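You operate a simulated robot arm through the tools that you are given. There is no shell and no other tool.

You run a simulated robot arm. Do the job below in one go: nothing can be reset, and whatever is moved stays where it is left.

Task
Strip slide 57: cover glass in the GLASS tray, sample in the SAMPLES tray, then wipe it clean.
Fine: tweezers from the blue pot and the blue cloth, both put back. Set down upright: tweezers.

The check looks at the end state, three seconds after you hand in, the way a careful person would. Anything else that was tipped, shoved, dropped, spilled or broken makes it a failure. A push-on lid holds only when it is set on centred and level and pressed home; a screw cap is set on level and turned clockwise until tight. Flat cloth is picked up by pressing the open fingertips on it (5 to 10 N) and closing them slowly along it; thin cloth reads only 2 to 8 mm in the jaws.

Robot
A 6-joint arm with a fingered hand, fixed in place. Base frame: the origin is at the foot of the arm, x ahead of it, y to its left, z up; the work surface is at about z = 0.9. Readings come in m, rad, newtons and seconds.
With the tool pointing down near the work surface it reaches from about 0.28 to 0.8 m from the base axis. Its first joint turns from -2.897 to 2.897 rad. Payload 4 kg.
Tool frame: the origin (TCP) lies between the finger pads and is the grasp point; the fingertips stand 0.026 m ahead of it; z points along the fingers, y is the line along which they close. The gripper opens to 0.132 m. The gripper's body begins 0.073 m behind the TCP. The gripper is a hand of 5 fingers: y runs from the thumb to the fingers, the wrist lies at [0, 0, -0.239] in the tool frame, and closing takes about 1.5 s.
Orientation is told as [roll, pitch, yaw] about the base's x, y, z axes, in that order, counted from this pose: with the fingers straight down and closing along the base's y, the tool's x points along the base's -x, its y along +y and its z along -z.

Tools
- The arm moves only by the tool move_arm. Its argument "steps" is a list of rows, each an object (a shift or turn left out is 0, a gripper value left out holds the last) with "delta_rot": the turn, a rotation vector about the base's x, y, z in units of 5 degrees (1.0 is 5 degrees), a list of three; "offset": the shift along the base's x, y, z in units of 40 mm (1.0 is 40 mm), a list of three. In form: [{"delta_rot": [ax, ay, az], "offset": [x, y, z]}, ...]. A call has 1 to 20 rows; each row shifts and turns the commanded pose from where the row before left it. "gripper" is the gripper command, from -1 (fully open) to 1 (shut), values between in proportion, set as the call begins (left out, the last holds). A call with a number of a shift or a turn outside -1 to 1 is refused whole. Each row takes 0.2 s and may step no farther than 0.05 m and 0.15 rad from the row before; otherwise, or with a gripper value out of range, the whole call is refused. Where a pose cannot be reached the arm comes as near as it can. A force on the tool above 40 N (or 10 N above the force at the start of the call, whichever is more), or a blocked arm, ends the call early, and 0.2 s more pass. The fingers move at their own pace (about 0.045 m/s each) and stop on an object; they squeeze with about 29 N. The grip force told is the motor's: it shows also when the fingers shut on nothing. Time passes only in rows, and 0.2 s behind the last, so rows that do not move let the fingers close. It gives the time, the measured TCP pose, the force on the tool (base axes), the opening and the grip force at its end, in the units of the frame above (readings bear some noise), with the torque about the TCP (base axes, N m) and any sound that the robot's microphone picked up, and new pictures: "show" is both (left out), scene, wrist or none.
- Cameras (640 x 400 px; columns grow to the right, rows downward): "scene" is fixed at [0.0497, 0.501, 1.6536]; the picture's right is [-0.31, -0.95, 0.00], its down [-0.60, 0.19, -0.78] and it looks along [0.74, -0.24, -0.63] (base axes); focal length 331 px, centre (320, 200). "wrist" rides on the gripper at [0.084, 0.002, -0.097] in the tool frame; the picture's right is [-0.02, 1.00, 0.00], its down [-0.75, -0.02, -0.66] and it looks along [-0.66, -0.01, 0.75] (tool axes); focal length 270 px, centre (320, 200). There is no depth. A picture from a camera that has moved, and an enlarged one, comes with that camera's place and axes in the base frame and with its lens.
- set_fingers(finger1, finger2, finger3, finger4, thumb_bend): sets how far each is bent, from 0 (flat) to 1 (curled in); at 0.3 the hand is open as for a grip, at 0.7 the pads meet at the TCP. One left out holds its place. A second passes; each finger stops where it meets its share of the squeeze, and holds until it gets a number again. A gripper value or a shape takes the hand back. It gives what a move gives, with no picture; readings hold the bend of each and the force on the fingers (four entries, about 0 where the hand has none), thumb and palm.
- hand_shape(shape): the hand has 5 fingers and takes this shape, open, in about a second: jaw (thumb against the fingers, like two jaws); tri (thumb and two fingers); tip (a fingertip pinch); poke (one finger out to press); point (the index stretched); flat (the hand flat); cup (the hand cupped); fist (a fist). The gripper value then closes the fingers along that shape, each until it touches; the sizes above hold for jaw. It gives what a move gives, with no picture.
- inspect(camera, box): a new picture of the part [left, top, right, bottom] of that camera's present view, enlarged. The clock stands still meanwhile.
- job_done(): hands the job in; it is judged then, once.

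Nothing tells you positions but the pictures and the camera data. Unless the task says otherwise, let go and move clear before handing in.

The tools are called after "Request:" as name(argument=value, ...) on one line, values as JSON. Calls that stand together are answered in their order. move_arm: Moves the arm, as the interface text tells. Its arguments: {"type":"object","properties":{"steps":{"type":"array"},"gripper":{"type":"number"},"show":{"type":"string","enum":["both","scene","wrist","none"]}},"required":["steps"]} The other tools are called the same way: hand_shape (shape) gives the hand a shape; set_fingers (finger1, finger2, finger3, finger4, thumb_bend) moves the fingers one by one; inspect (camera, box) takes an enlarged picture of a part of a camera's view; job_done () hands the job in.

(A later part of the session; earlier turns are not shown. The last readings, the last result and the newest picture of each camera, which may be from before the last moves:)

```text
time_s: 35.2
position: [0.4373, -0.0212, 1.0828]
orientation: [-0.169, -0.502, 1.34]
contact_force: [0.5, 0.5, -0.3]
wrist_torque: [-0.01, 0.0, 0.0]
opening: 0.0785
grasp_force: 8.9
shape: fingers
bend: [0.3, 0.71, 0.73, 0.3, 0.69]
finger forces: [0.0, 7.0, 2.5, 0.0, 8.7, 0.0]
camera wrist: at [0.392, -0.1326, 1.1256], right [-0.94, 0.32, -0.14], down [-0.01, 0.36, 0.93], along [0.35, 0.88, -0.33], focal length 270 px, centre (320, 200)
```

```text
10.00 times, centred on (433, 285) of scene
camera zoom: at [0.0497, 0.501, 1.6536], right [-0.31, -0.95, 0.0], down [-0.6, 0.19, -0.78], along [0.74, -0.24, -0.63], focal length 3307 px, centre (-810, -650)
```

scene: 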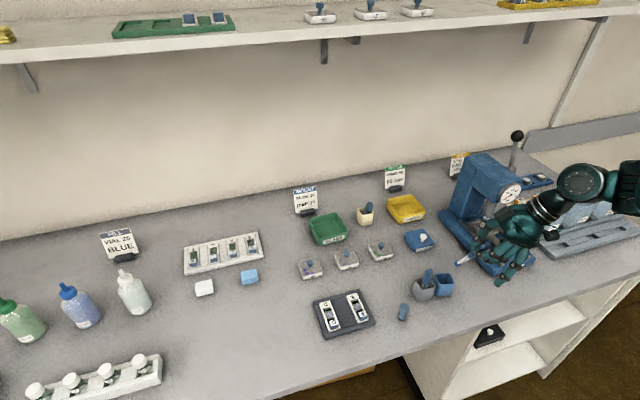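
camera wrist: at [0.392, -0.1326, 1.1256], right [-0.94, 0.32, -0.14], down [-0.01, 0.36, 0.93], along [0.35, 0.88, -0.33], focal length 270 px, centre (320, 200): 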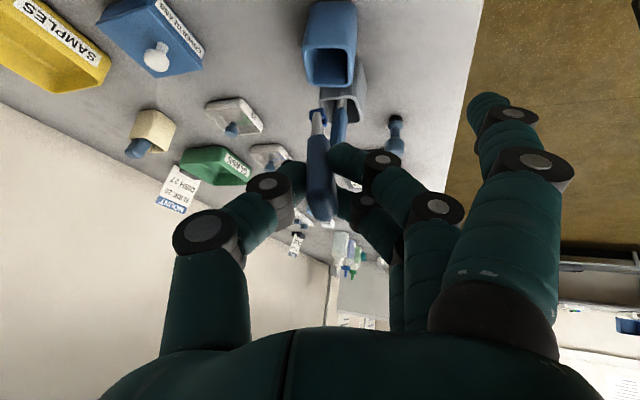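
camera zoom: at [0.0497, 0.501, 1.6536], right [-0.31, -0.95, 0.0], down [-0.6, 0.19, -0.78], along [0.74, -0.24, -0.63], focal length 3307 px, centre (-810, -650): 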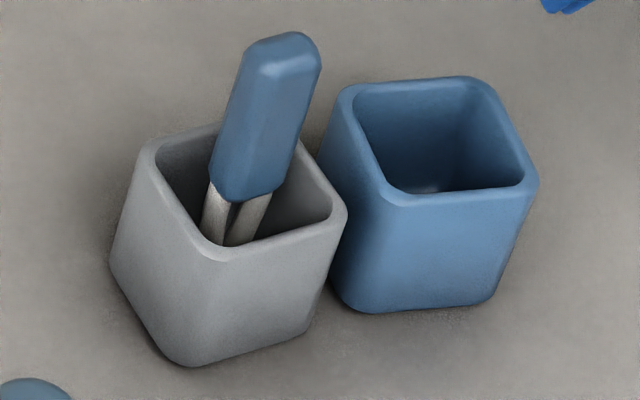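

The two white legs end in flat blue pads. I bring the hand upright with yaw about 90° so I can see the pads side-on and measure the gap between them.

Request:
move_arm(steps=[{"delta_rot": [-0.86, 0.548, 0], "offset": [0, 0, 0.15]}, {"delta_rot": [-0.86, 0.548, 0], "offset": [0, 0, 0.15]}, {"delta_rot": [-0.86, 0.548, 0], "offset": [0, 0, 0.1]}, {"delta_rot": [-0.86, 0.548, 0]}, {"delta_rot": [-0.86, 0.548, 0]}, {"delta_rot": [-0.86, 0.548, 0]}, {"delta_rot": [0, 0, 0.8]}, {"delta_rot": [0, 0, 0.8]}, {"delta_rot": [0, 0, 0.8]}, {"delta_rot": [0, 0, 0.74]}, {}], show="both")

Request:
inspect(camera="wrist", box=[240, 80, 420, 220])

Request:
inspect(camera="scene", box=[440, 200, 500, 270])

```text
time_s: 37.6
position: [0.4401, 0.0371, 1.1087]
orientation: [0.003, -0.018, 1.557]
contact_force: [-0.2, 0.6, -0.2]
wrist_torque: [-0.01, -0.01, 0.0]
opening: 0.0782
grasp_force: 9.2
shape: fingers
bend: [0.3, 0.71, 0.73, 0.3, 0.69]
finger forces: [0.0, 7.0, 2.1, 0.1, 8.2, 0.0]
out of reach, approached as far as the arm can: row 8, 9, 10
camera wrist: at [0.4362, -0.0465, 1.2041], right [-1.0, 0.04, 0.0], down [0.03, 0.74, 0.67], along [0.02, 0.67, -0.74], focal length 270 px, centre (320, 200)
```

scene: 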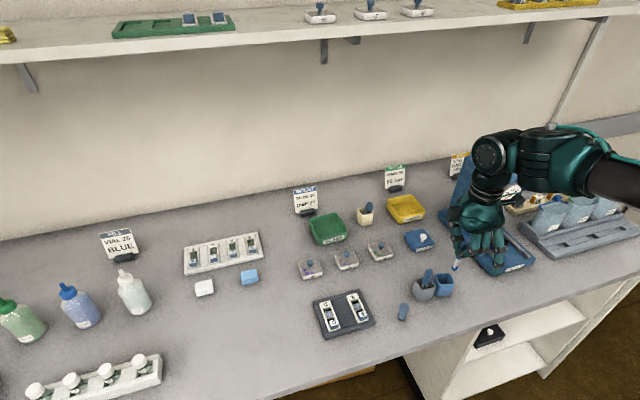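
wrist: 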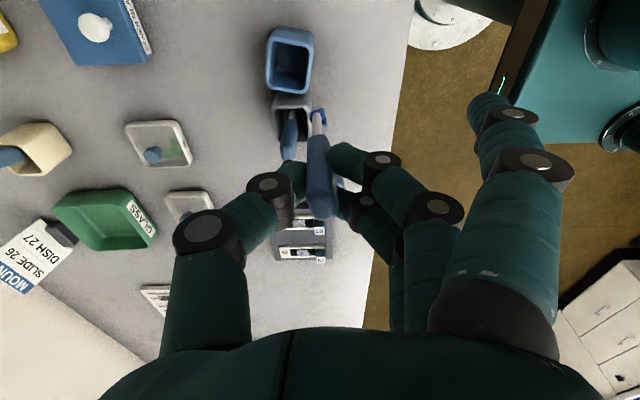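

```text
2.86 times, centred on (330, 150) of wrist
camera zoom: at [0.4362, -0.0465, 1.2041], right [-1.0, 0.04, 0.0], down [0.03, 0.74, 0.67], along [0.02, 0.67, -0.74], focal length 772 px, centre (291, 343)
```

zoom: 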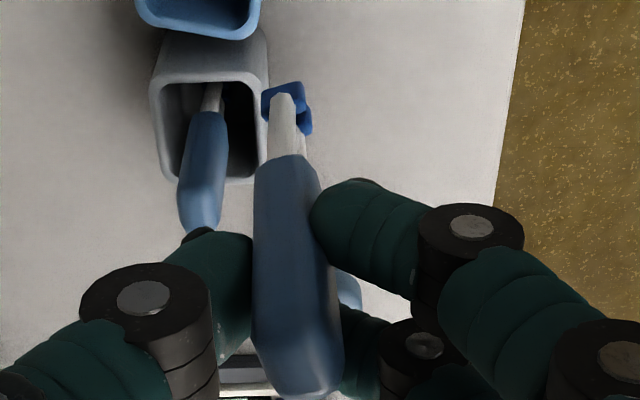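

```text
5.71 times, centred on (470, 235) of scene
camera zoom: at [0.0497, 0.501, 1.6536], right [-0.31, -0.95, 0.0], down [-0.6, 0.19, -0.78], along [0.74, -0.24, -0.63], focal length 1890 px, centre (-537, 0)
```

zoom: 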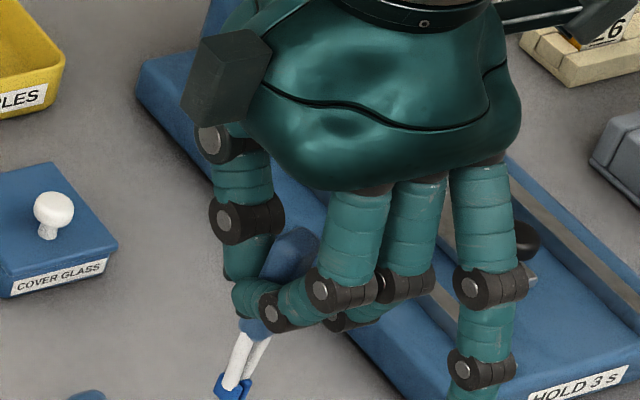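

The arm reached its limit for this yaw there and drifted to y=0.037, still clear of everything. I look at the tips from the scene.

Request:
inspect(camera="scene", box=[440, 240, 480, 280])

Request:
inspect(camera="wrist", box=[290, 90, 350, 140])

```text
10.00 times, centred on (460, 260) of scene
camera zoom: at [0.0497, 0.501, 1.6536], right [-0.31, -0.95, 0.0], down [-0.6, 0.19, -0.78], along [0.74, -0.24, -0.63], focal length 3307 px, centre (-1080, -400)
```

zoom: 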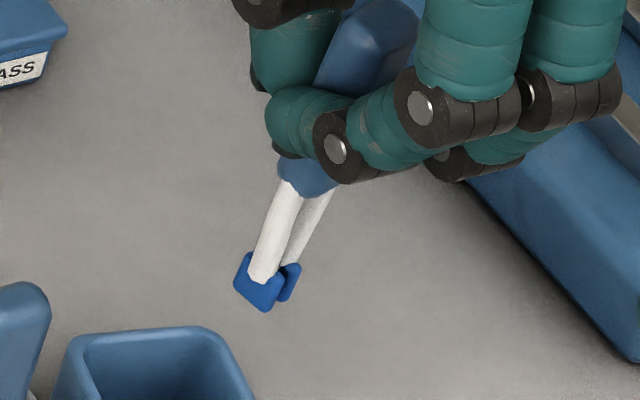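

```text
8.00 times, centred on (320, 115) of wrist
camera zoom: at [0.4362, -0.0465, 1.2041], right [-1.0, 0.04, 0.0], down [0.03, 0.74, 0.67], along [0.02, 0.67, -0.74], focal length 2162 px, centre (320, 880)
```

zoom: 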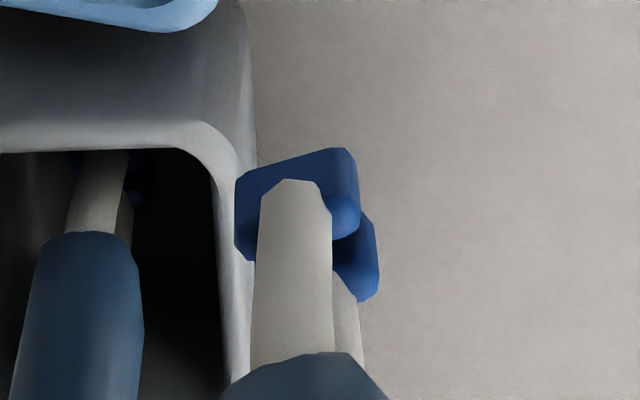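

Request:
inspect(camera="scene", box=[320, 298, 350, 334])

Request:
inspect(camera="scene", box=[327, 305, 343, 318])

Request:
inspect(camera="scene", box=[296, 240, 396, 280])

Request:
inspect(camera="scene", box=[180, 225, 270, 300])

```text
11.11 times, centred on (335, 316) of scene
camera zoom: at [0.0497, 0.501, 1.6536], right [-0.31, -0.95, 0.0], down [-0.6, 0.19, -0.78], along [0.74, -0.24, -0.63], focal length 3674 px, centre (153, -1089)
```

zoom: 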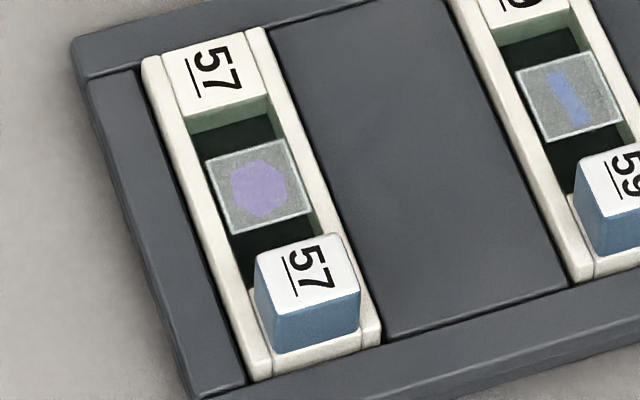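

```text
16.00 times, centred on (335, 312) of scene
camera zoom: at [0.0497, 0.501, 1.6536], right [-0.31, -0.95, 0.0], down [-0.6, 0.19, -0.78], along [0.74, -0.24, -0.63], focal length 5291 px, centre (80, -1584)
```

zoom: 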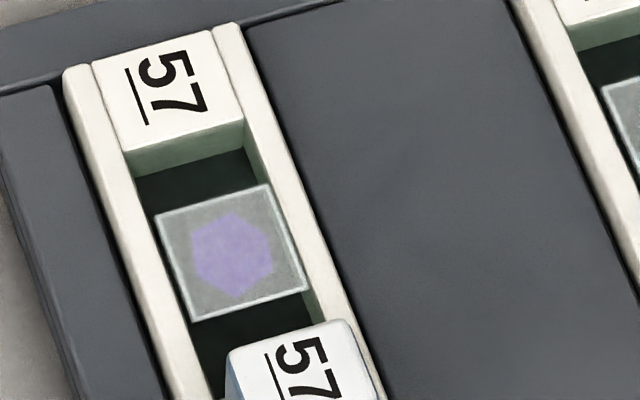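

```text
6.40 times, centred on (346, 260) of scene
camera zoom: at [0.0497, 0.501, 1.6536], right [-0.31, -0.95, 0.0], down [-0.6, 0.19, -0.78], along [0.74, -0.24, -0.63], focal length 2116 px, centre (154, -184)
```

zoom: 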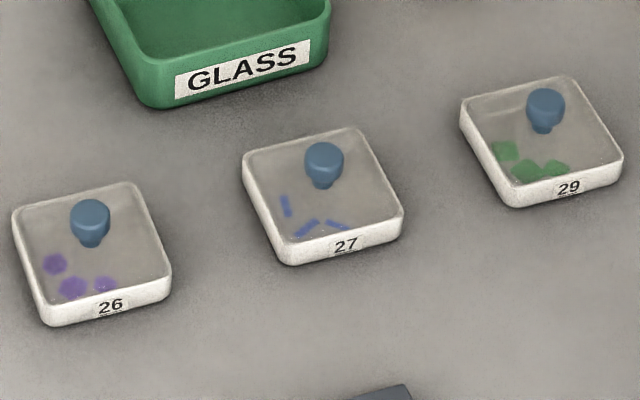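

```text
5.33 times, centred on (225, 262) of scene
camera zoom: at [0.0497, 0.501, 1.6536], right [-0.31, -0.95, 0.0], down [-0.6, 0.19, -0.78], along [0.74, -0.24, -0.63], focal length 1764 px, centre (827, -133)
```

zoom: 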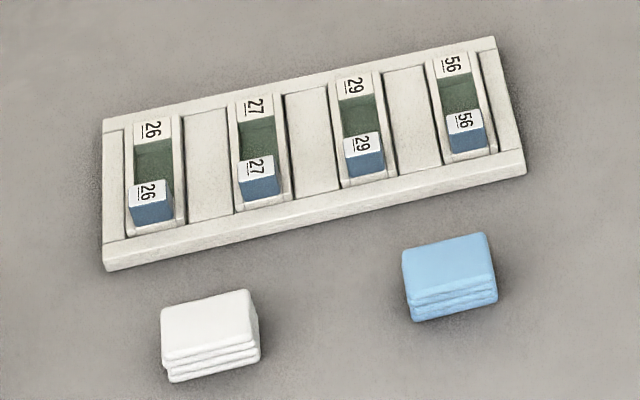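

The cover glass sits across a green recess between the rails; the pads look about 8 mm apart. I test in free air whether squeezing the handle harder closes the pads.

Request:
set_fingers(finger2=0.8, finger3=0.78, thumb_bend=0.8)

Request:
inspect(camera="wrist", box=[290, 90, 350, 140])

Request:
inspect(camera="scene", box=[440, 240, 480, 280])

```text
time_s: 38.6
position: [0.4395, 0.0373, 1.1088]
orientation: [0.004, -0.016, 1.555]
contact_force: [-0.5, -0.5, -0.7]
wrist_torque: [0.0, -0.01, 0.01]
opening: 0.0773
grasp_force: 16.5
shape: fingers
bend: [0.3, 0.72, 0.77, 0.3, 0.71]
finger forces: [0.0, 11.8, 6.0, 0.0, 15.4, 0.0]
```

```text
8.00 times, centred on (320, 115) of wrist
camera zoom: at [0.4361, -0.0467, 1.204], right [-1.0, 0.04, 0.0], down [0.03, 0.74, 0.67], along [0.02, 0.67, -0.74], focal length 2162 px, centre (320, 880)
```

zoom: 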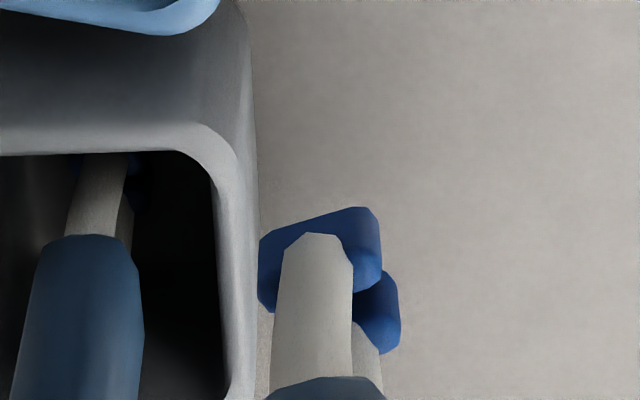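

```text
10.00 times, centred on (460, 260) of scene
camera zoom: at [0.0497, 0.501, 1.6536], right [-0.31, -0.95, 0.0], down [-0.6, 0.19, -0.78], along [0.74, -0.24, -0.63], focal length 3307 px, centre (-1080, -400)
```

zoom: 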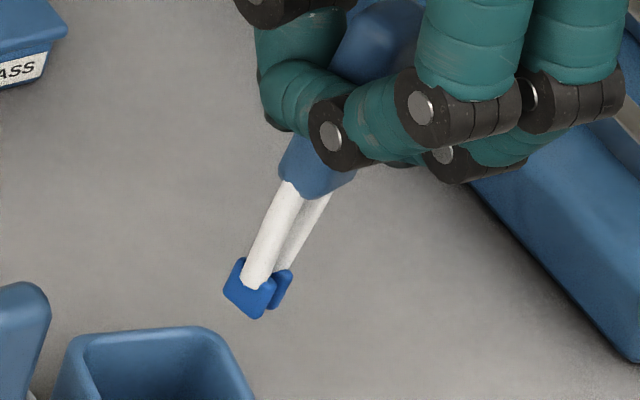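

Squeezing to 16 N only shifted the handle slightly; the pads did not visibly close. I ease the grip back to a moderate level and measure where the tips are.

Request:
set_fingers(finger2=0.745, finger3=0.775, thumb_bend=0.745)

Request:
inspect(camera="wrist", box=[260, 80, 400, 220])

Request:
inspect(camera="scene", box=[440, 230, 490, 280])

```text
time_s: 39.6
position: [0.4407, 0.0375, 1.1096]
orientation: [0.004, -0.015, 1.556]
contact_force: [0.2, 0.3, -1.5]
wrist_torque: [-0.02, 0.02, -0.01]
opening: 0.0779
grasp_force: 10.2
shape: fingers
bend: [0.3, 0.72, 0.76, 0.3, 0.71]
finger forces: [0.0, 6.7, 4.2, 0.0, 8.4, 0.0]
```

```text
2.86 times, centred on (330, 150) of wrist
camera zoom: at [0.4361, -0.0467, 1.204], right [-1.0, 0.04, 0.0], down [0.03, 0.74, 0.67], along [0.02, 0.67, -0.74], focal length 772 px, centre (291, 343)
```

zoom: 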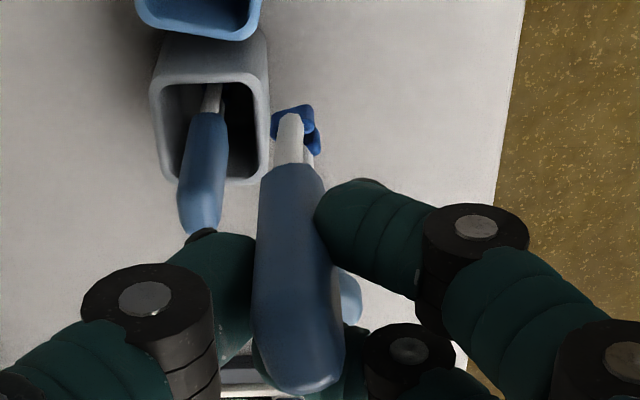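

```text
8.00 times, centred on (465, 255) of scene
camera zoom: at [0.0497, 0.501, 1.6536], right [-0.31, -0.95, 0.0], down [-0.6, 0.19, -0.78], along [0.74, -0.24, -0.63], focal length 2646 px, centre (-840, -240)
```

zoom: 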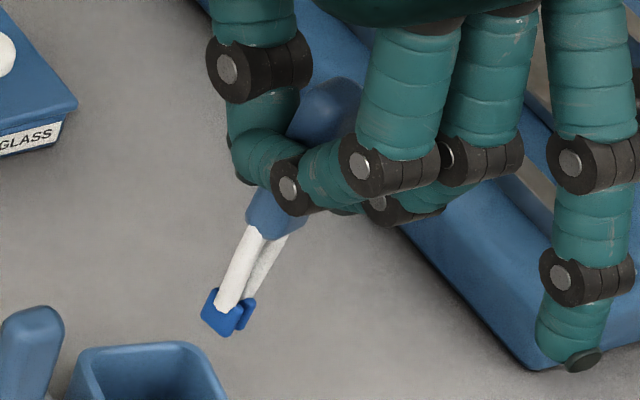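

The tips are about 80 mm below the TCP at (0.436, 0.039, 1.030), nearly vertical. I carry the tweezers over to slide 57, staying above it.

Request:
move_arm(steps=[{"offset": [0.05, 0.8, 0.1]}, {"offset": [0.1, 0.9, 0]}, {"offset": [0.1, 0.9, 0]}, {"offset": [0.15, 0.9, 0]}, {"offset": [0.15, 0.9, -0.1]}, {"offset": [0.15, 0.9, -0.2]}, {"offset": [0.15, 0.9, -0.3]}, {"offset": [0.15, 0.9, -0.3]}, {}], show="both")

Request:
inspect(camera="wrist", box=[220, 60, 420, 220])

Request:
inspect(camera="scene", box=[310, 260, 380, 340])

```text
time_s: 41.6
position: [0.4803, 0.3221, 1.0755]
orientation: [-0.001, 0.006, 1.571]
contact_force: [0.6, -0.1, -0.2]
wrist_torque: [0.0, 0.01, 0.02]
opening: 0.0776
grasp_force: 9.2
shape: fingers
bend: [0.3, 0.72, 0.76, 0.3, 0.71]
finger forces: [0.0, 6.4, 3.5, 0.0, 8.3, 0.1]
camera wrist: at [0.4768, 0.24, 1.1737], right [-1.0, 0.02, 0.0], down [0.01, 0.76, 0.65], along [0.01, 0.65, -0.76], focal length 270 px, centre (320, 200)
```

scene: 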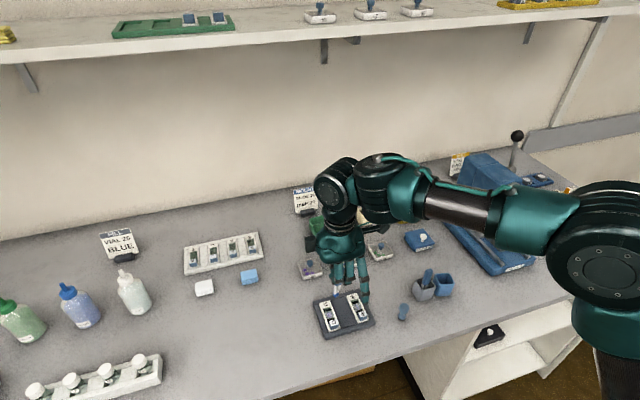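
wrist: 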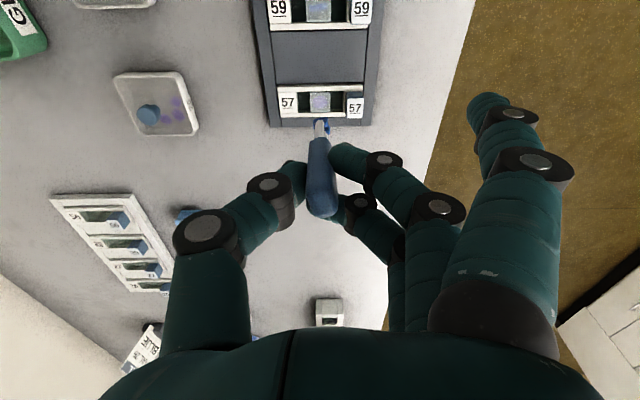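

```text
2.50 times, centred on (320, 140) of wrist
camera zoom: at [0.4768, 0.24, 1.1737], right [-1.0, 0.02, 0.0], down [0.01, 0.76, 0.65], along [0.01, 0.65, -0.76], focal length 676 px, centre (320, 350)
```

zoom: 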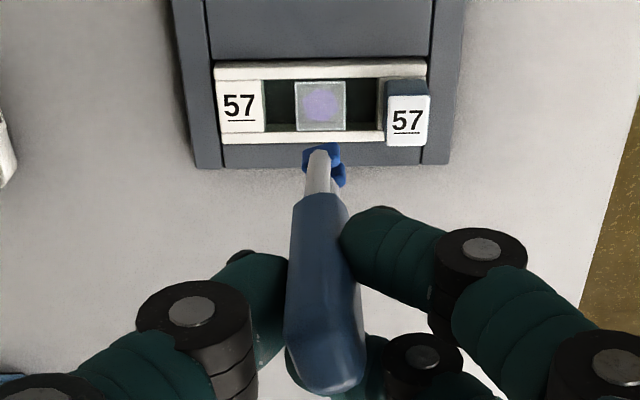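

```text
5.00 times, centred on (345, 300) of scene
camera zoom: at [0.0497, 0.501, 1.6536], right [-0.31, -0.95, 0.0], down [-0.6, 0.19, -0.78], along [0.74, -0.24, -0.63], focal length 1654 px, centre (195, -300)
```

zoom: 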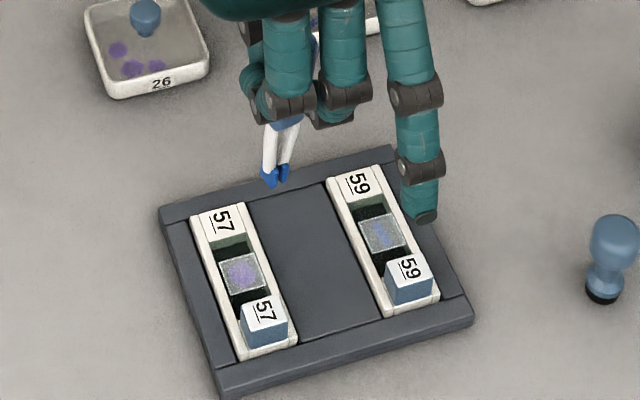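

I see the glass at about (0.479, 0.336, 0.92) and the tips at about (0.4755, 0.3235, 0.995). I move the tips over the glass and lower to just above it.

Request:
move_arm(steps=[{"offset": [0.04, 0.16, -0.3]}, {"offset": [0.04, 0.15, -0.3]}, {"offset": [0, 0, -0.4]}, {"offset": [0, 0, -0.3]}, {}], show="none")

Request:
inspect(camera="wrist", box=[260, 60, 380, 160])

Request:
inspect(camera="scene", box=[315, 285, 360, 325])

```text
time_s: 42.8
position: [0.4844, 0.3336, 1.0247]
orientation: [-0.001, 0.008, 1.572]
contact_force: [-0.2, 0.0, -0.5]
wrist_torque: [0.02, 0.0, 0.01]
opening: 0.0777
grasp_force: 9.2
shape: fingers
bend: [0.3, 0.72, 0.76, 0.3, 0.71]
finger forces: [0.0, 6.3, 3.4, 0.1, 8.3, 0.0]
```

```text
4.00 times, centred on (320, 110) of wrist
camera zoom: at [0.4807, 0.2523, 1.1216], right [-1.0, 0.02, 0.0], down [0.01, 0.76, 0.65], along [0.01, 0.65, -0.76], focal length 1081 px, centre (320, 560)
```

zoom: 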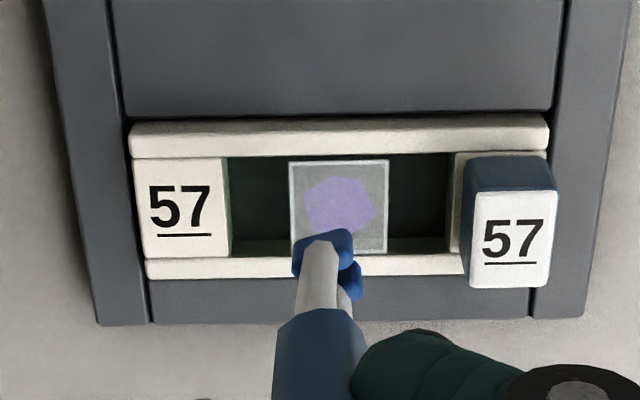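

```text
10.00 times, centred on (338, 305) of scene
camera zoom: at [0.0497, 0.501, 1.6536], right [-0.31, -0.95, 0.0], down [-0.6, 0.19, -0.78], along [0.74, -0.24, -0.63], focal length 3307 px, centre (145, -850)
```

zoom: 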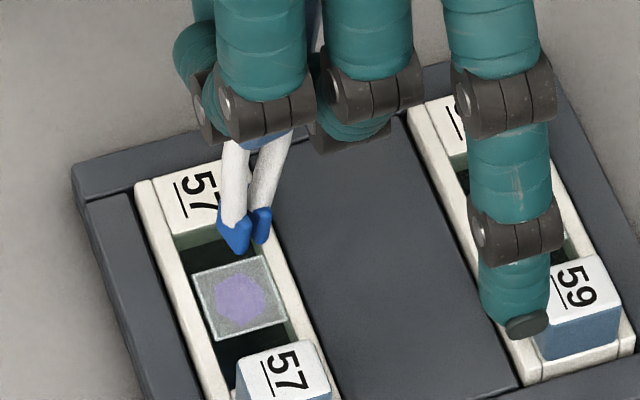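

The tips are right above the glass. I lower gently in small steps, watching the force.

Request:
move_arm(steps=[{"offset": [0, 0, -0.15]}, {"offset": [0, 0, -0.12]}, {"offset": [0, 0, -0.05]}, {}], show="none")

Request:
inspect(camera="wrist", box=[280, 70, 360, 140])

Request:
inspect(camera="scene", box=[322, 292, 352, 322])

```text
time_s: 43.8
position: [0.484, 0.3346, 1.0121]
orientation: [-0.001, 0.007, 1.571]
contact_force: [0.2, 0.1, -0.4]
wrist_torque: [-0.01, 0.0, 0.0]
opening: 0.0777
grasp_force: 9.1
shape: fingers
bend: [0.3, 0.72, 0.76, 0.3, 0.71]
finger forces: [0.1, 6.3, 3.4, 0.1, 8.2, 0.0]
```

```text
5.71 times, centred on (320, 105) of wrist
camera zoom: at [0.4806, 0.252, 1.1091], right [-1.0, 0.02, 0.0], down [0.01, 0.76, 0.65], along [0.01, 0.65, -0.76], focal length 1544 px, centre (320, 743)
```

zoom: 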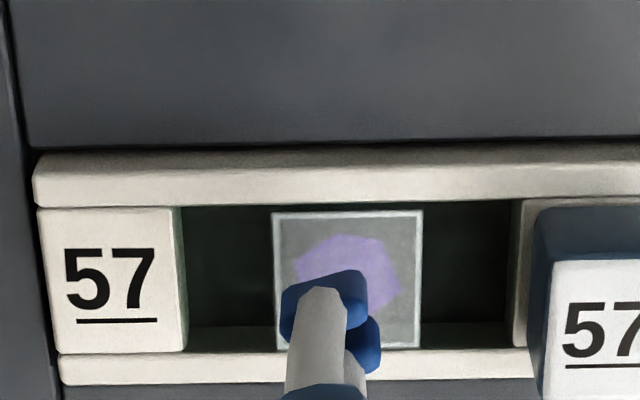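

```text
13.33 times, centred on (337, 307) of scene
camera zoom: at [0.0497, 0.501, 1.6536], right [-0.31, -0.95, 0.0], down [-0.6, 0.19, -0.78], along [0.74, -0.24, -0.63], focal length 4409 px, centre (93, -1227)
```

zoom: 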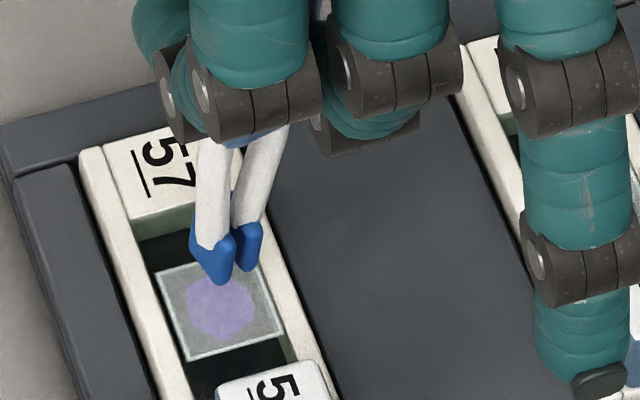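

Request:
move_arm(steps=[{"offset": [0, 0, -0.05]}, {"offset": [0, 0, -0.05]}, {}], show="none")

Request:
move_arm(steps=[{"offset": [0, 0, -0.025]}, {}], show="none")

Request:
inspect(camera="wrist", box=[280, 70, 360, 140])

Request:
inspect(camera="scene", box=[322, 292, 352, 322])

```text
time_s: 44.6
position: [0.4834, 0.3349, 1.0067]
orientation: [-0.001, 0.007, 1.571]
contact_force: [0.3, -1.0, 0.2]
wrist_torque: [0.0, -0.01, -0.01]
opening: 0.0776
grasp_force: 9.6
shape: fingers
bend: [0.3, 0.72, 0.76, 0.3, 0.71]
finger forces: [0.0, 6.4, 3.4, 0.0, 8.3, 0.0]
```

```text
time_s: 45.2
position: [0.484, 0.3341, 1.007]
orientation: [0.0, 0.007, 1.57]
contact_force: [-0.2, 0.7, 0.4]
wrist_torque: [-0.03, 0.0, -0.02]
opening: 0.0778
grasp_force: 9.1
shape: fingers
bend: [0.3, 0.72, 0.76, 0.3, 0.71]
finger forces: [0.0, 6.4, 3.5, 0.0, 8.3, 0.0]
```

```text
5.71 times, centred on (320, 105) of wrist
camera zoom: at [0.4807, 0.2519, 1.1044], right [-1.0, 0.02, 0.0], down [0.01, 0.76, 0.65], along [0.01, 0.65, -0.76], focal length 1544 px, centre (320, 743)
```

zoom: 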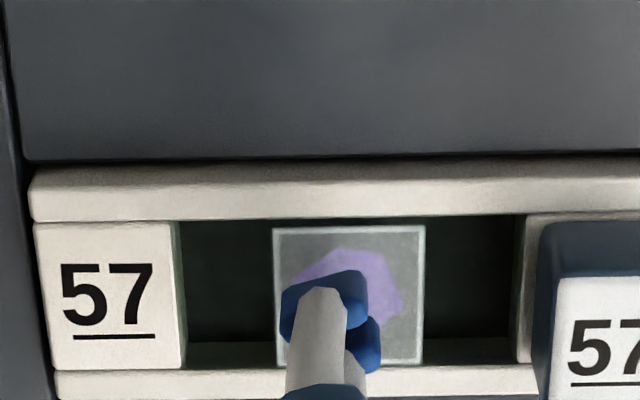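

```text
13.33 times, centred on (337, 307) of scene
camera zoom: at [0.0497, 0.501, 1.6536], right [-0.31, -0.95, 0.0], down [-0.6, 0.19, -0.78], along [0.74, -0.24, -0.63], focal length 4409 px, centre (93, -1227)
```

zoom: 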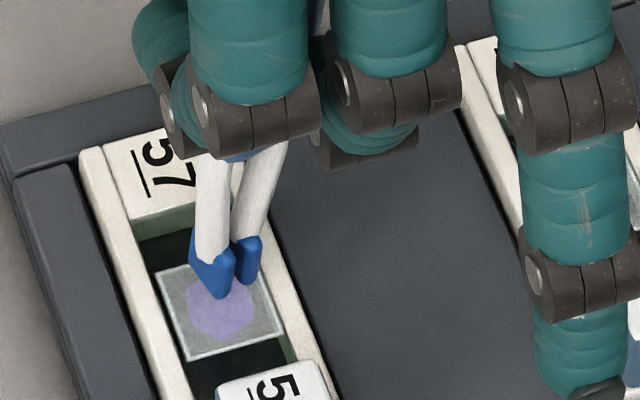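

Request:
move_arm(steps=[{"offset": [0, 0.02, -0.04]}, {}], show="none")

Request:
move_arm(steps=[{"offset": [0, 0.02, -0.03]}, {}], show="none")

Request:
inspect(camera="scene", box=[322, 292, 352, 322])

```text
time_s: 45.8
position: [0.4841, 0.3343, 1.0058]
orientation: [0.0, 0.007, 1.571]
contact_force: [0.3, 0.2, -0.4]
wrist_torque: [-0.03, -0.02, -0.04]
opening: 0.0776
grasp_force: 9.3
shape: fingers
bend: [0.3, 0.72, 0.76, 0.3, 0.71]
finger forces: [0.1, 6.4, 3.3, 0.0, 8.3, 0.0]
```

```text
time_s: 46.4
position: [0.4837, 0.3347, 1.0045]
orientation: [0.002, 0.006, 1.573]
contact_force: [-0.3, 0.0, 0.0]
wrist_torque: [0.03, 0.0, -0.01]
opening: 0.078
grasp_force: 9.3
shape: fingers
bend: [0.3, 0.72, 0.76, 0.3, 0.71]
finger forces: [0.0, 6.3, 3.3, 0.0, 8.3, 0.0]
```

```text
13.33 times, centred on (337, 307) of scene
camera zoom: at [0.0497, 0.501, 1.6536], right [-0.31, -0.95, 0.0], down [-0.6, 0.19, -0.78], along [0.74, -0.24, -0.63], focal length 4409 px, centre (93, -1227)
```

zoom: 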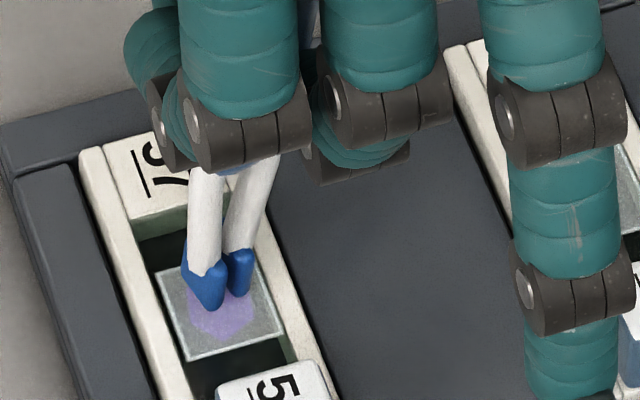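

Request:
move_arm(steps=[{"offset": [0.02, 0, -0.03]}, {}], show="none")

Request:
move_arm(steps=[{"offset": [0, 0, -0.03]}, {}], show="none")

Request:
move_arm(steps=[{"offset": [0, 0, -0.03]}, {}], show="none")

Request:
inspect(camera="scene", box=[322, 292, 352, 322])

Request:
inspect(camera="wrist", box=[280, 70, 360, 140])

```text
time_s: 47.0
position: [0.4826, 0.3356, 1.0034]
orientation: [0.002, 0.008, 1.57]
contact_force: [-0.2, 0.7, 0.0]
wrist_torque: [0.04, 0.03, -0.02]
opening: 0.0775
grasp_force: 8.9
shape: fingers
bend: [0.3, 0.72, 0.76, 0.3, 0.71]
finger forces: [0.1, 6.5, 3.4, 0.1, 8.4, 0.1]
```

```text
time_s: 47.6
position: [0.4852, 0.3355, 1.0021]
orientation: [0.001, 0.008, 1.571]
contact_force: [0.1, -0.1, -0.5]
wrist_torque: [0.04, -0.02, 0.01]
opening: 0.0779
grasp_force: 8.9
shape: fingers
bend: [0.3, 0.72, 0.76, 0.3, 0.71]
finger forces: [0.1, 6.4, 3.4, 0.1, 8.3, 0.1]
```

```text
time_s: 48.2
position: [0.4834, 0.3358, 1.0008]
orientation: [-0.003, 0.009, 1.572]
contact_force: [0.1, 0.6, 0.0]
wrist_torque: [0.0, 0.04, 0.0]
opening: 0.0774
grasp_force: 9.2
shape: fingers
bend: [0.3, 0.72, 0.76, 0.3, 0.71]
finger forces: [0.0, 6.4, 3.5, 0.1, 8.4, 0.1]
```

```text
13.33 times, centred on (337, 307) of scene
camera zoom: at [0.0497, 0.501, 1.6536], right [-0.31, -0.95, 0.0], down [-0.6, 0.19, -0.78], along [0.74, -0.24, -0.63], focal length 4409 px, centre (93, -1227)
```

zoom: 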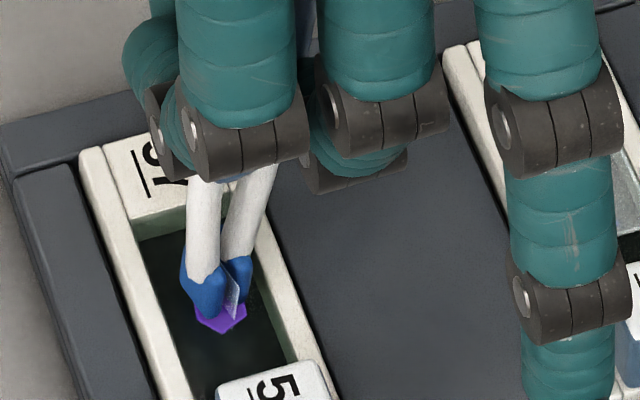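

```text
5.71 times, centred on (320, 105) of wrist
camera zoom: at [0.4812, 0.2535, 1.098], right [-1.0, 0.02, 0.0], down [0.01, 0.76, 0.65], along [0.01, 0.65, -0.76], focal length 1544 px, centre (320, 743)
```

zoom: 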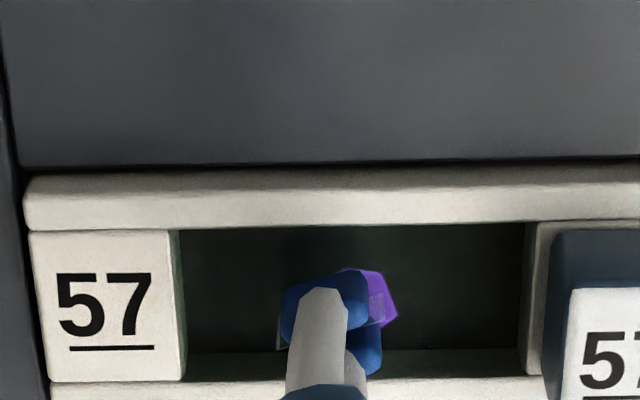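

The cover glass has been taken up between the pads, and the purple sample remains on the slide. I lift straight up.

Request:
move_arm(steps=[{"offset": [0, 0, 0.3]}, {"offset": [0, 0, 0.5]}, {"offset": [0, 0, 0.6]}, {"offset": [0, 0, 0.6]}, {"offset": [0, 0, 0.5]}, {}], show="both")

Request:
inspect(camera="scene", box=[310, 260, 360, 325])

Request:
inspect(camera="wrist", box=[260, 80, 380, 180])

```text
time_s: 49.6
position: [0.4836, 0.3348, 1.1001]
orientation: [0.001, 0.006, 1.571]
contact_force: [0.2, -0.4, 0.8]
wrist_torque: [-0.01, 0.01, 0.05]
opening: 0.0779
grasp_force: 8.9
shape: fingers
bend: [0.3, 0.72, 0.76, 0.3, 0.71]
finger forces: [0.0, 6.4, 3.2, 0.1, 8.2, 0.0]
camera wrist: at [0.4805, 0.2532, 1.198], right [-1.0, 0.02, 0.0], down [0.01, 0.76, 0.65], along [0.01, 0.65, -0.76], focal length 270 px, centre (320, 200)
```

scene: 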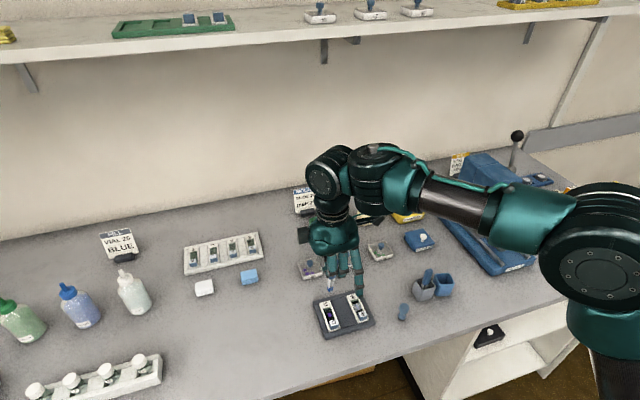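
wrist: 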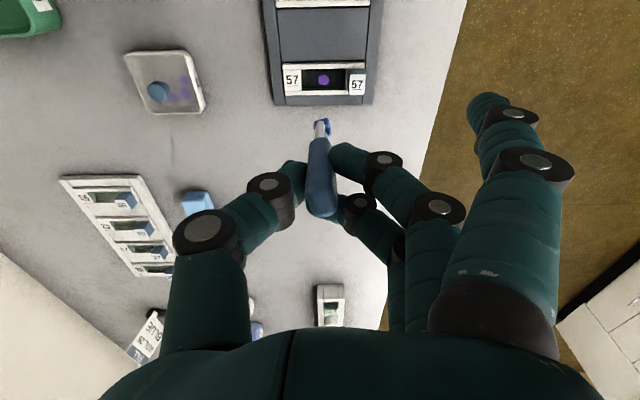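

```text
6.15 times, centred on (335, 292) of scene
camera zoom: at [0.0497, 0.501, 1.6536], right [-0.31, -0.95, 0.0], down [-0.6, 0.19, -0.78], along [0.74, -0.24, -0.63], focal length 2035 px, centre (228, -369)
```

zoom: 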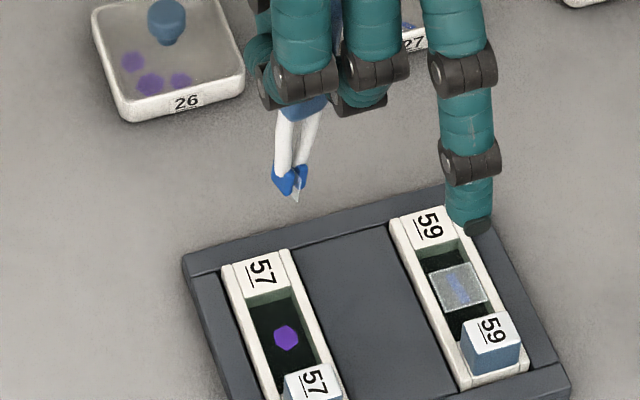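

```text
4.00 times, centred on (320, 130) of wrist
camera zoom: at [0.4805, 0.2532, 1.198], right [-1.0, 0.02, 0.0], down [0.01, 0.76, 0.65], along [0.01, 0.65, -0.76], focal length 1081 px, centre (320, 480)
```

zoom: 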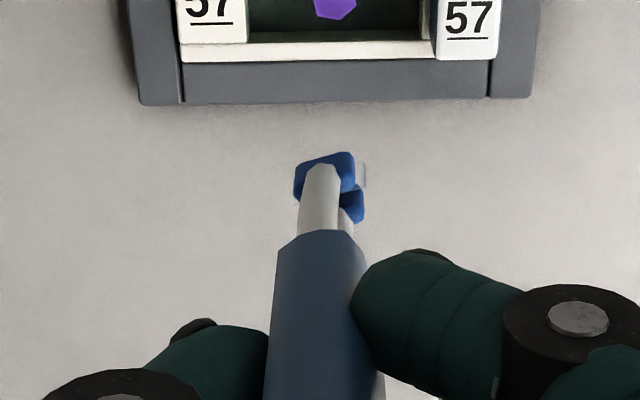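

The glass is held upright between the pads, and the sample lies on the slide floor. I carry the glass towards the green GLASS tray.

Request:
move_arm(steps=[{"offset": [0.83, -0.3, 0]}, {"offset": [0.83, -0.3, 0]}, {"offset": [0.83, -0.3, 0]}, {"offset": [0.83, -0.3, 0]}, {"offset": [0.83, -0.3, 0]}, {"offset": [0.83, -0.3, 0]}, {}], show="both")

Request:
inspect(camera="wrist", box=[200, 0, 440, 200])

Request:
inspect(camera="scene", box=[290, 180, 390, 270])

```text
time_s: 51.2
position: [0.6796, 0.2623, 1.0998]
orientation: [0.001, 0.007, 1.57]
contact_force: [-0.1, -0.2, -0.9]
wrist_torque: [-0.03, -0.01, -0.01]
opening: 0.0775
grasp_force: 9.1
shape: fingers
bend: [0.3, 0.72, 0.76, 0.3, 0.71]
finger forces: [0.0, 6.4, 3.0, 0.0, 8.1, 0.1]
out of reach, approached as far as the arm can: row 5
camera wrist: at [0.6764, 0.1806, 1.1968], right [-1.0, 0.02, 0.0], down [0.01, 0.76, 0.65], along [0.01, 0.65, -0.76], focal length 270 px, centre (320, 200)
```

scene: 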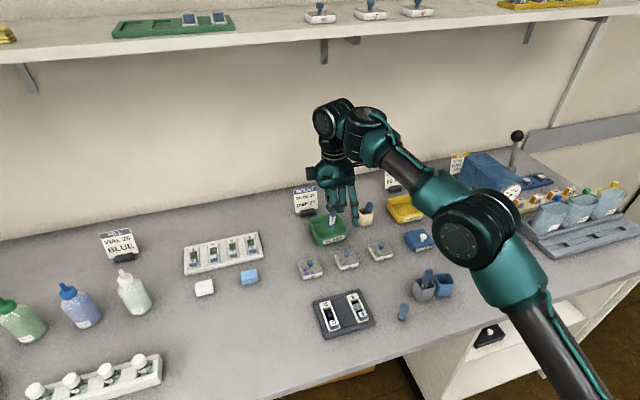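
wrist: 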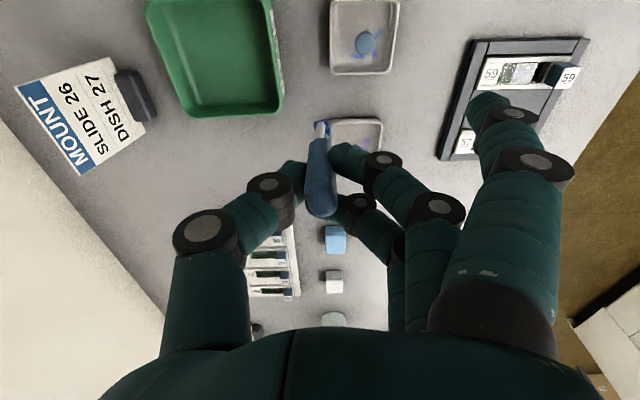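

```text
2.00 times, centred on (320, 100) of wrist
camera zoom: at [0.6764, 0.1806, 1.1968], right [-1.0, 0.02, 0.0], down [0.01, 0.76, 0.65], along [0.01, 0.65, -0.76], focal length 541 px, centre (320, 400)
```

zoom: 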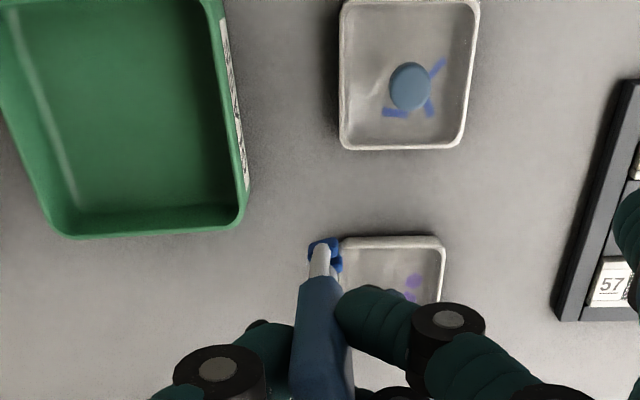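

```text
4.44 times, centred on (340, 225) of scene
camera zoom: at [0.0497, 0.501, 1.6536], right [-0.31, -0.95, 0.0], down [-0.6, 0.19, -0.78], along [0.74, -0.24, -0.63], focal length 1470 px, centre (231, 89)
```

zoom: 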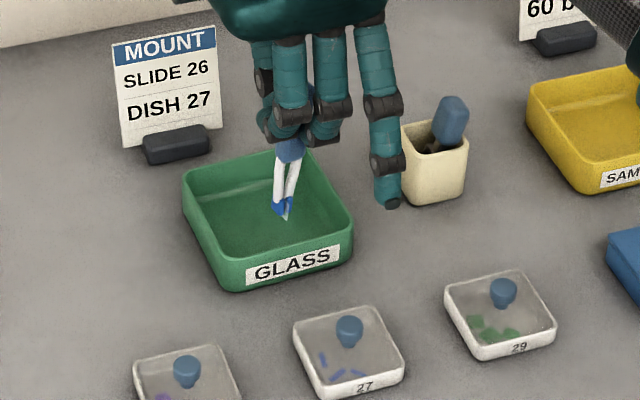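

The tray spans about x 0.72-0.83, y 0.19-0.29. I continue over it and check how far the arm reaches.

Request:
move_arm(steps=[{"offset": [0.7, -0.15, 0]}, {"offset": [0.7, -0.15, 0]}, {"offset": [0.5, -0.15, 0]}, {}], show="none")

Request:
inspect(camera="wrist", box=[200, 0, 440, 200])

Request:
inspect(camera="scene", box=[290, 180, 390, 270])

```text
time_s: 52.2
position: [0.7156, 0.2447, 1.0906]
orientation: [-0.001, 0.007, 1.571]
contact_force: [-0.1, 0.2, -0.5]
wrist_torque: [-0.03, 0.0, 0.01]
opening: 0.0778
grasp_force: 9.0
shape: fingers
bend: [0.3, 0.72, 0.76, 0.3, 0.71]
finger forces: [0.0, 6.1, 2.9, 0.0, 8.0, 0.0]
out of reach, approached as far as the arm can: row 2, 3
```

```text
2.00 times, centred on (320, 100) of wrist
camera zoom: at [0.7127, 0.1629, 1.1877], right [-1.0, 0.02, 0.0], down [0.01, 0.76, 0.65], along [0.01, 0.65, -0.76], focal length 541 px, centre (320, 400)
```

zoom: 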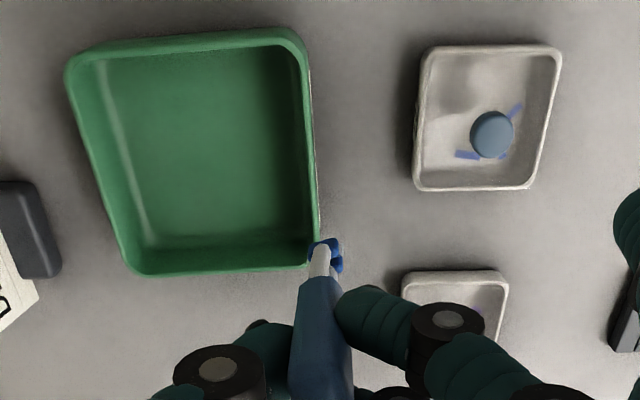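

```text
4.44 times, centred on (340, 225) of scene
camera zoom: at [0.0497, 0.501, 1.6536], right [-0.31, -0.95, 0.0], down [-0.6, 0.19, -0.78], along [0.74, -0.24, -0.63], focal length 1470 px, centre (231, 89)
```

zoom: 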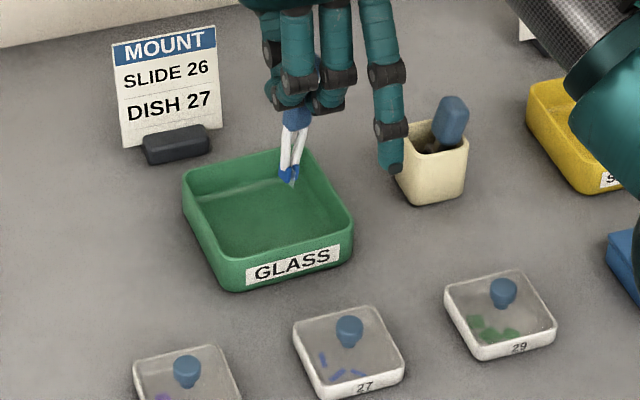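

The arm is at its reach limit with the tool vertical, so I tilt the hand about 25° so the tweezers point outward over the tray.

Request:
move_arm(steps=[{"delta_rot": [0, -1, 0], "offset": [-0.2, 0, 0]}, {"delta_rot": [0, -1, 0], "offset": [-0.2, 0, 0]}, {"delta_rot": [0, -1, 0], "offset": [-0.2, 0, 0]}, {"delta_rot": [0, -1, 0], "offset": [-0.1, 0, 0]}, {"delta_rot": [0, -1, 0], "offset": [0, 0, 0]}, {}], show="none")

Request:
inspect(camera="wrist", box=[200, 0, 440, 200])

Request:
inspect(camera="scene", box=[290, 180, 390, 270])

```text
time_s: 53.6
position: [0.728, 0.2614, 1.1107]
orientation: [-0.435, 0.006, 1.567]
contact_force: [0.7, 0.4, -0.7]
wrist_torque: [-0.01, -0.01, -0.02]
opening: 0.078
grasp_force: 9.0
shape: fingers
bend: [0.3, 0.72, 0.76, 0.3, 0.71]
finger forces: [0.0, 6.0, 2.7, 0.0, 7.7, 0.0]
out of reach, approached as far as the arm can: row 2, 4, 5
```

```text
2.00 times, centred on (320, 100) of wrist
camera zoom: at [0.6836, 0.1797, 1.1981], right [-0.91, 0.02, -0.42], down [-0.26, 0.76, 0.6], along [0.33, 0.65, -0.68], focal length 541 px, centre (320, 400)
```

zoom: 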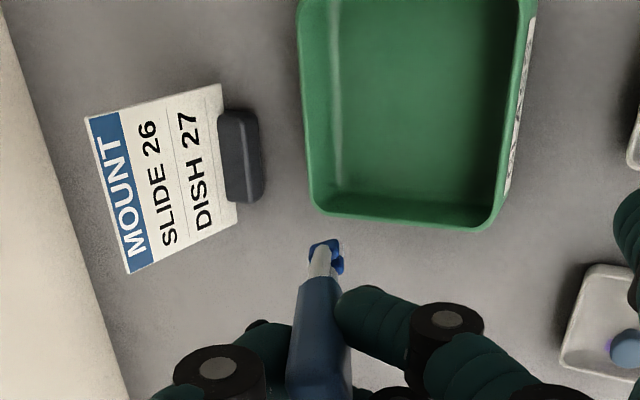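

```text
4.44 times, centred on (340, 225) of scene
camera zoom: at [0.0497, 0.501, 1.6536], right [-0.31, -0.95, 0.0], down [-0.6, 0.19, -0.78], along [0.74, -0.24, -0.63], focal length 1470 px, centre (231, 89)
```

zoom: 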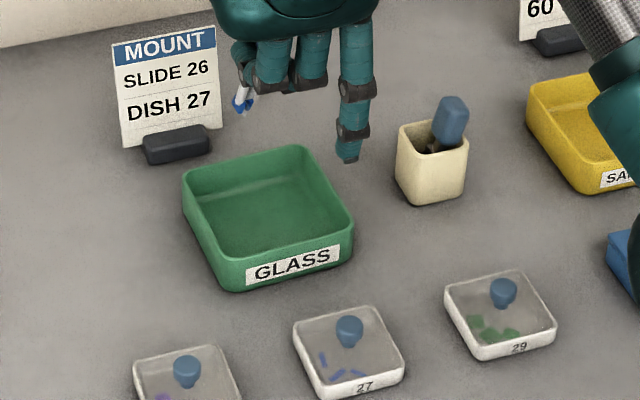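

The tips are above the tray at about (0.764, 0.262, 1.03). I lower towards the tray and see where the arm settles.

Request:
move_arm(steps=[{"offset": [0, 0, -0.5]}, {"offset": [0, 0, -0.5]}, {"offset": [0, 0, -0.5]}, {}], show="none")

Request:
inspect(camera="wrist", box=[200, 0, 440, 200])

Request:
inspect(camera="scene", box=[290, 180, 390, 270])

```text
time_s: 54.6
position: [0.7349, 0.2664, 1.0819]
orientation: [-0.417, 0.009, 1.567]
contact_force: [-0.2, -0.2, -1.1]
wrist_torque: [0.01, 0.02, -0.02]
opening: 0.0777
grasp_force: 7.7
shape: fingers
bend: [0.3, 0.72, 0.76, 0.3, 0.71]
finger forces: [0.0, 6.0, 2.7, 0.0, 7.6, 0.0]
out of reach, approached as far as the arm can: row 1, 2, 3
```

```text
2.00 times, centred on (320, 100) of wrist
camera zoom: at [0.6924, 0.1852, 1.1693], right [-0.91, 0.02, -0.41], down [-0.25, 0.76, 0.6], along [0.32, 0.65, -0.69], focal length 541 px, centre (320, 400)
```

zoom: 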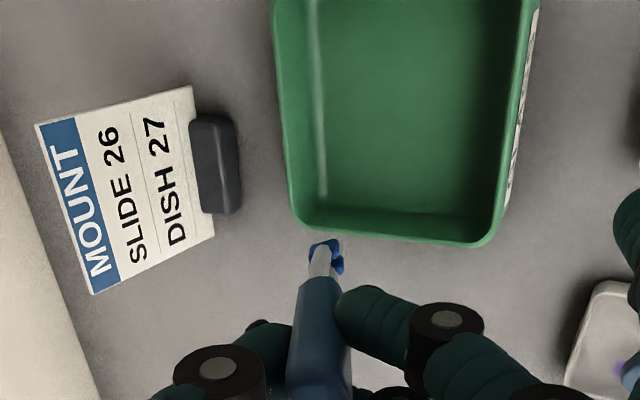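

```text
4.44 times, centred on (340, 225) of scene
camera zoom: at [0.0497, 0.501, 1.6536], right [-0.31, -0.95, 0.0], down [-0.6, 0.19, -0.78], along [0.74, -0.24, -0.63], focal length 1470 px, centre (231, 89)
```

zoom: 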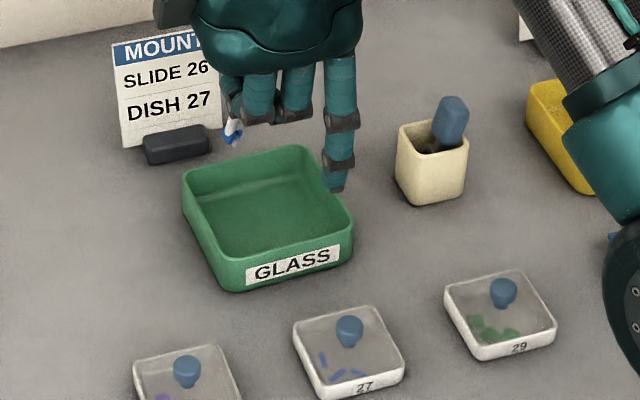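

The arm is limited by the wrist at this yaw. The tweezers do not care about yaw, so I back off, come upright, and turn the hand back to about yaw 20° where it can lean outward freely.

Request:
move_arm(steps=[{"delta_rot": [0, 1, 0], "offset": [-0.3, 0, 0.6]}, {"delta_rot": [0, 1, 0], "offset": [-0.5, 0, 0.5]}, {"delta_rot": [0, 1, 0], "offset": [-0.6, 0, 0.4]}, {"delta_rot": [0, 1, 0], "offset": [-0.6, 0, 0.2]}, {"delta_rot": [0, 1, 0], "offset": [-0.4, 0, 0.2]}, {}], show="scene")

```text
time_s: 56.0
position: [0.6392, 0.2679, 1.1565]
orientation: [0.001, 0.007, 1.571]
contact_force: [1.2, -1.0, -0.7]
wrist_torque: [-0.04, -0.01, 0.02]
opening: 0.0778
grasp_force: 8.3
shape: fingers
bend: [0.3, 0.72, 0.76, 0.3, 0.71]
finger forces: [0.1, 5.9, 2.5, 0.0, 7.4, 0.1]
```

scene: 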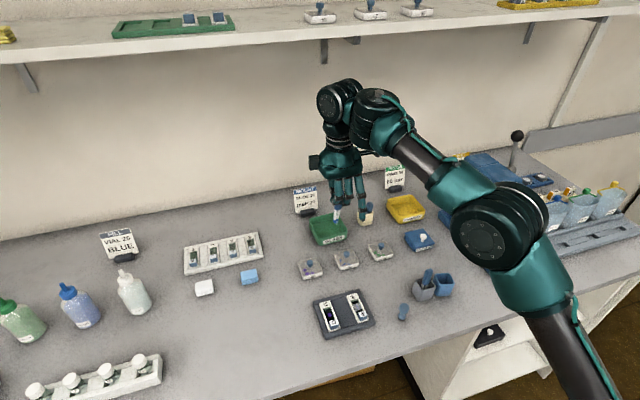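

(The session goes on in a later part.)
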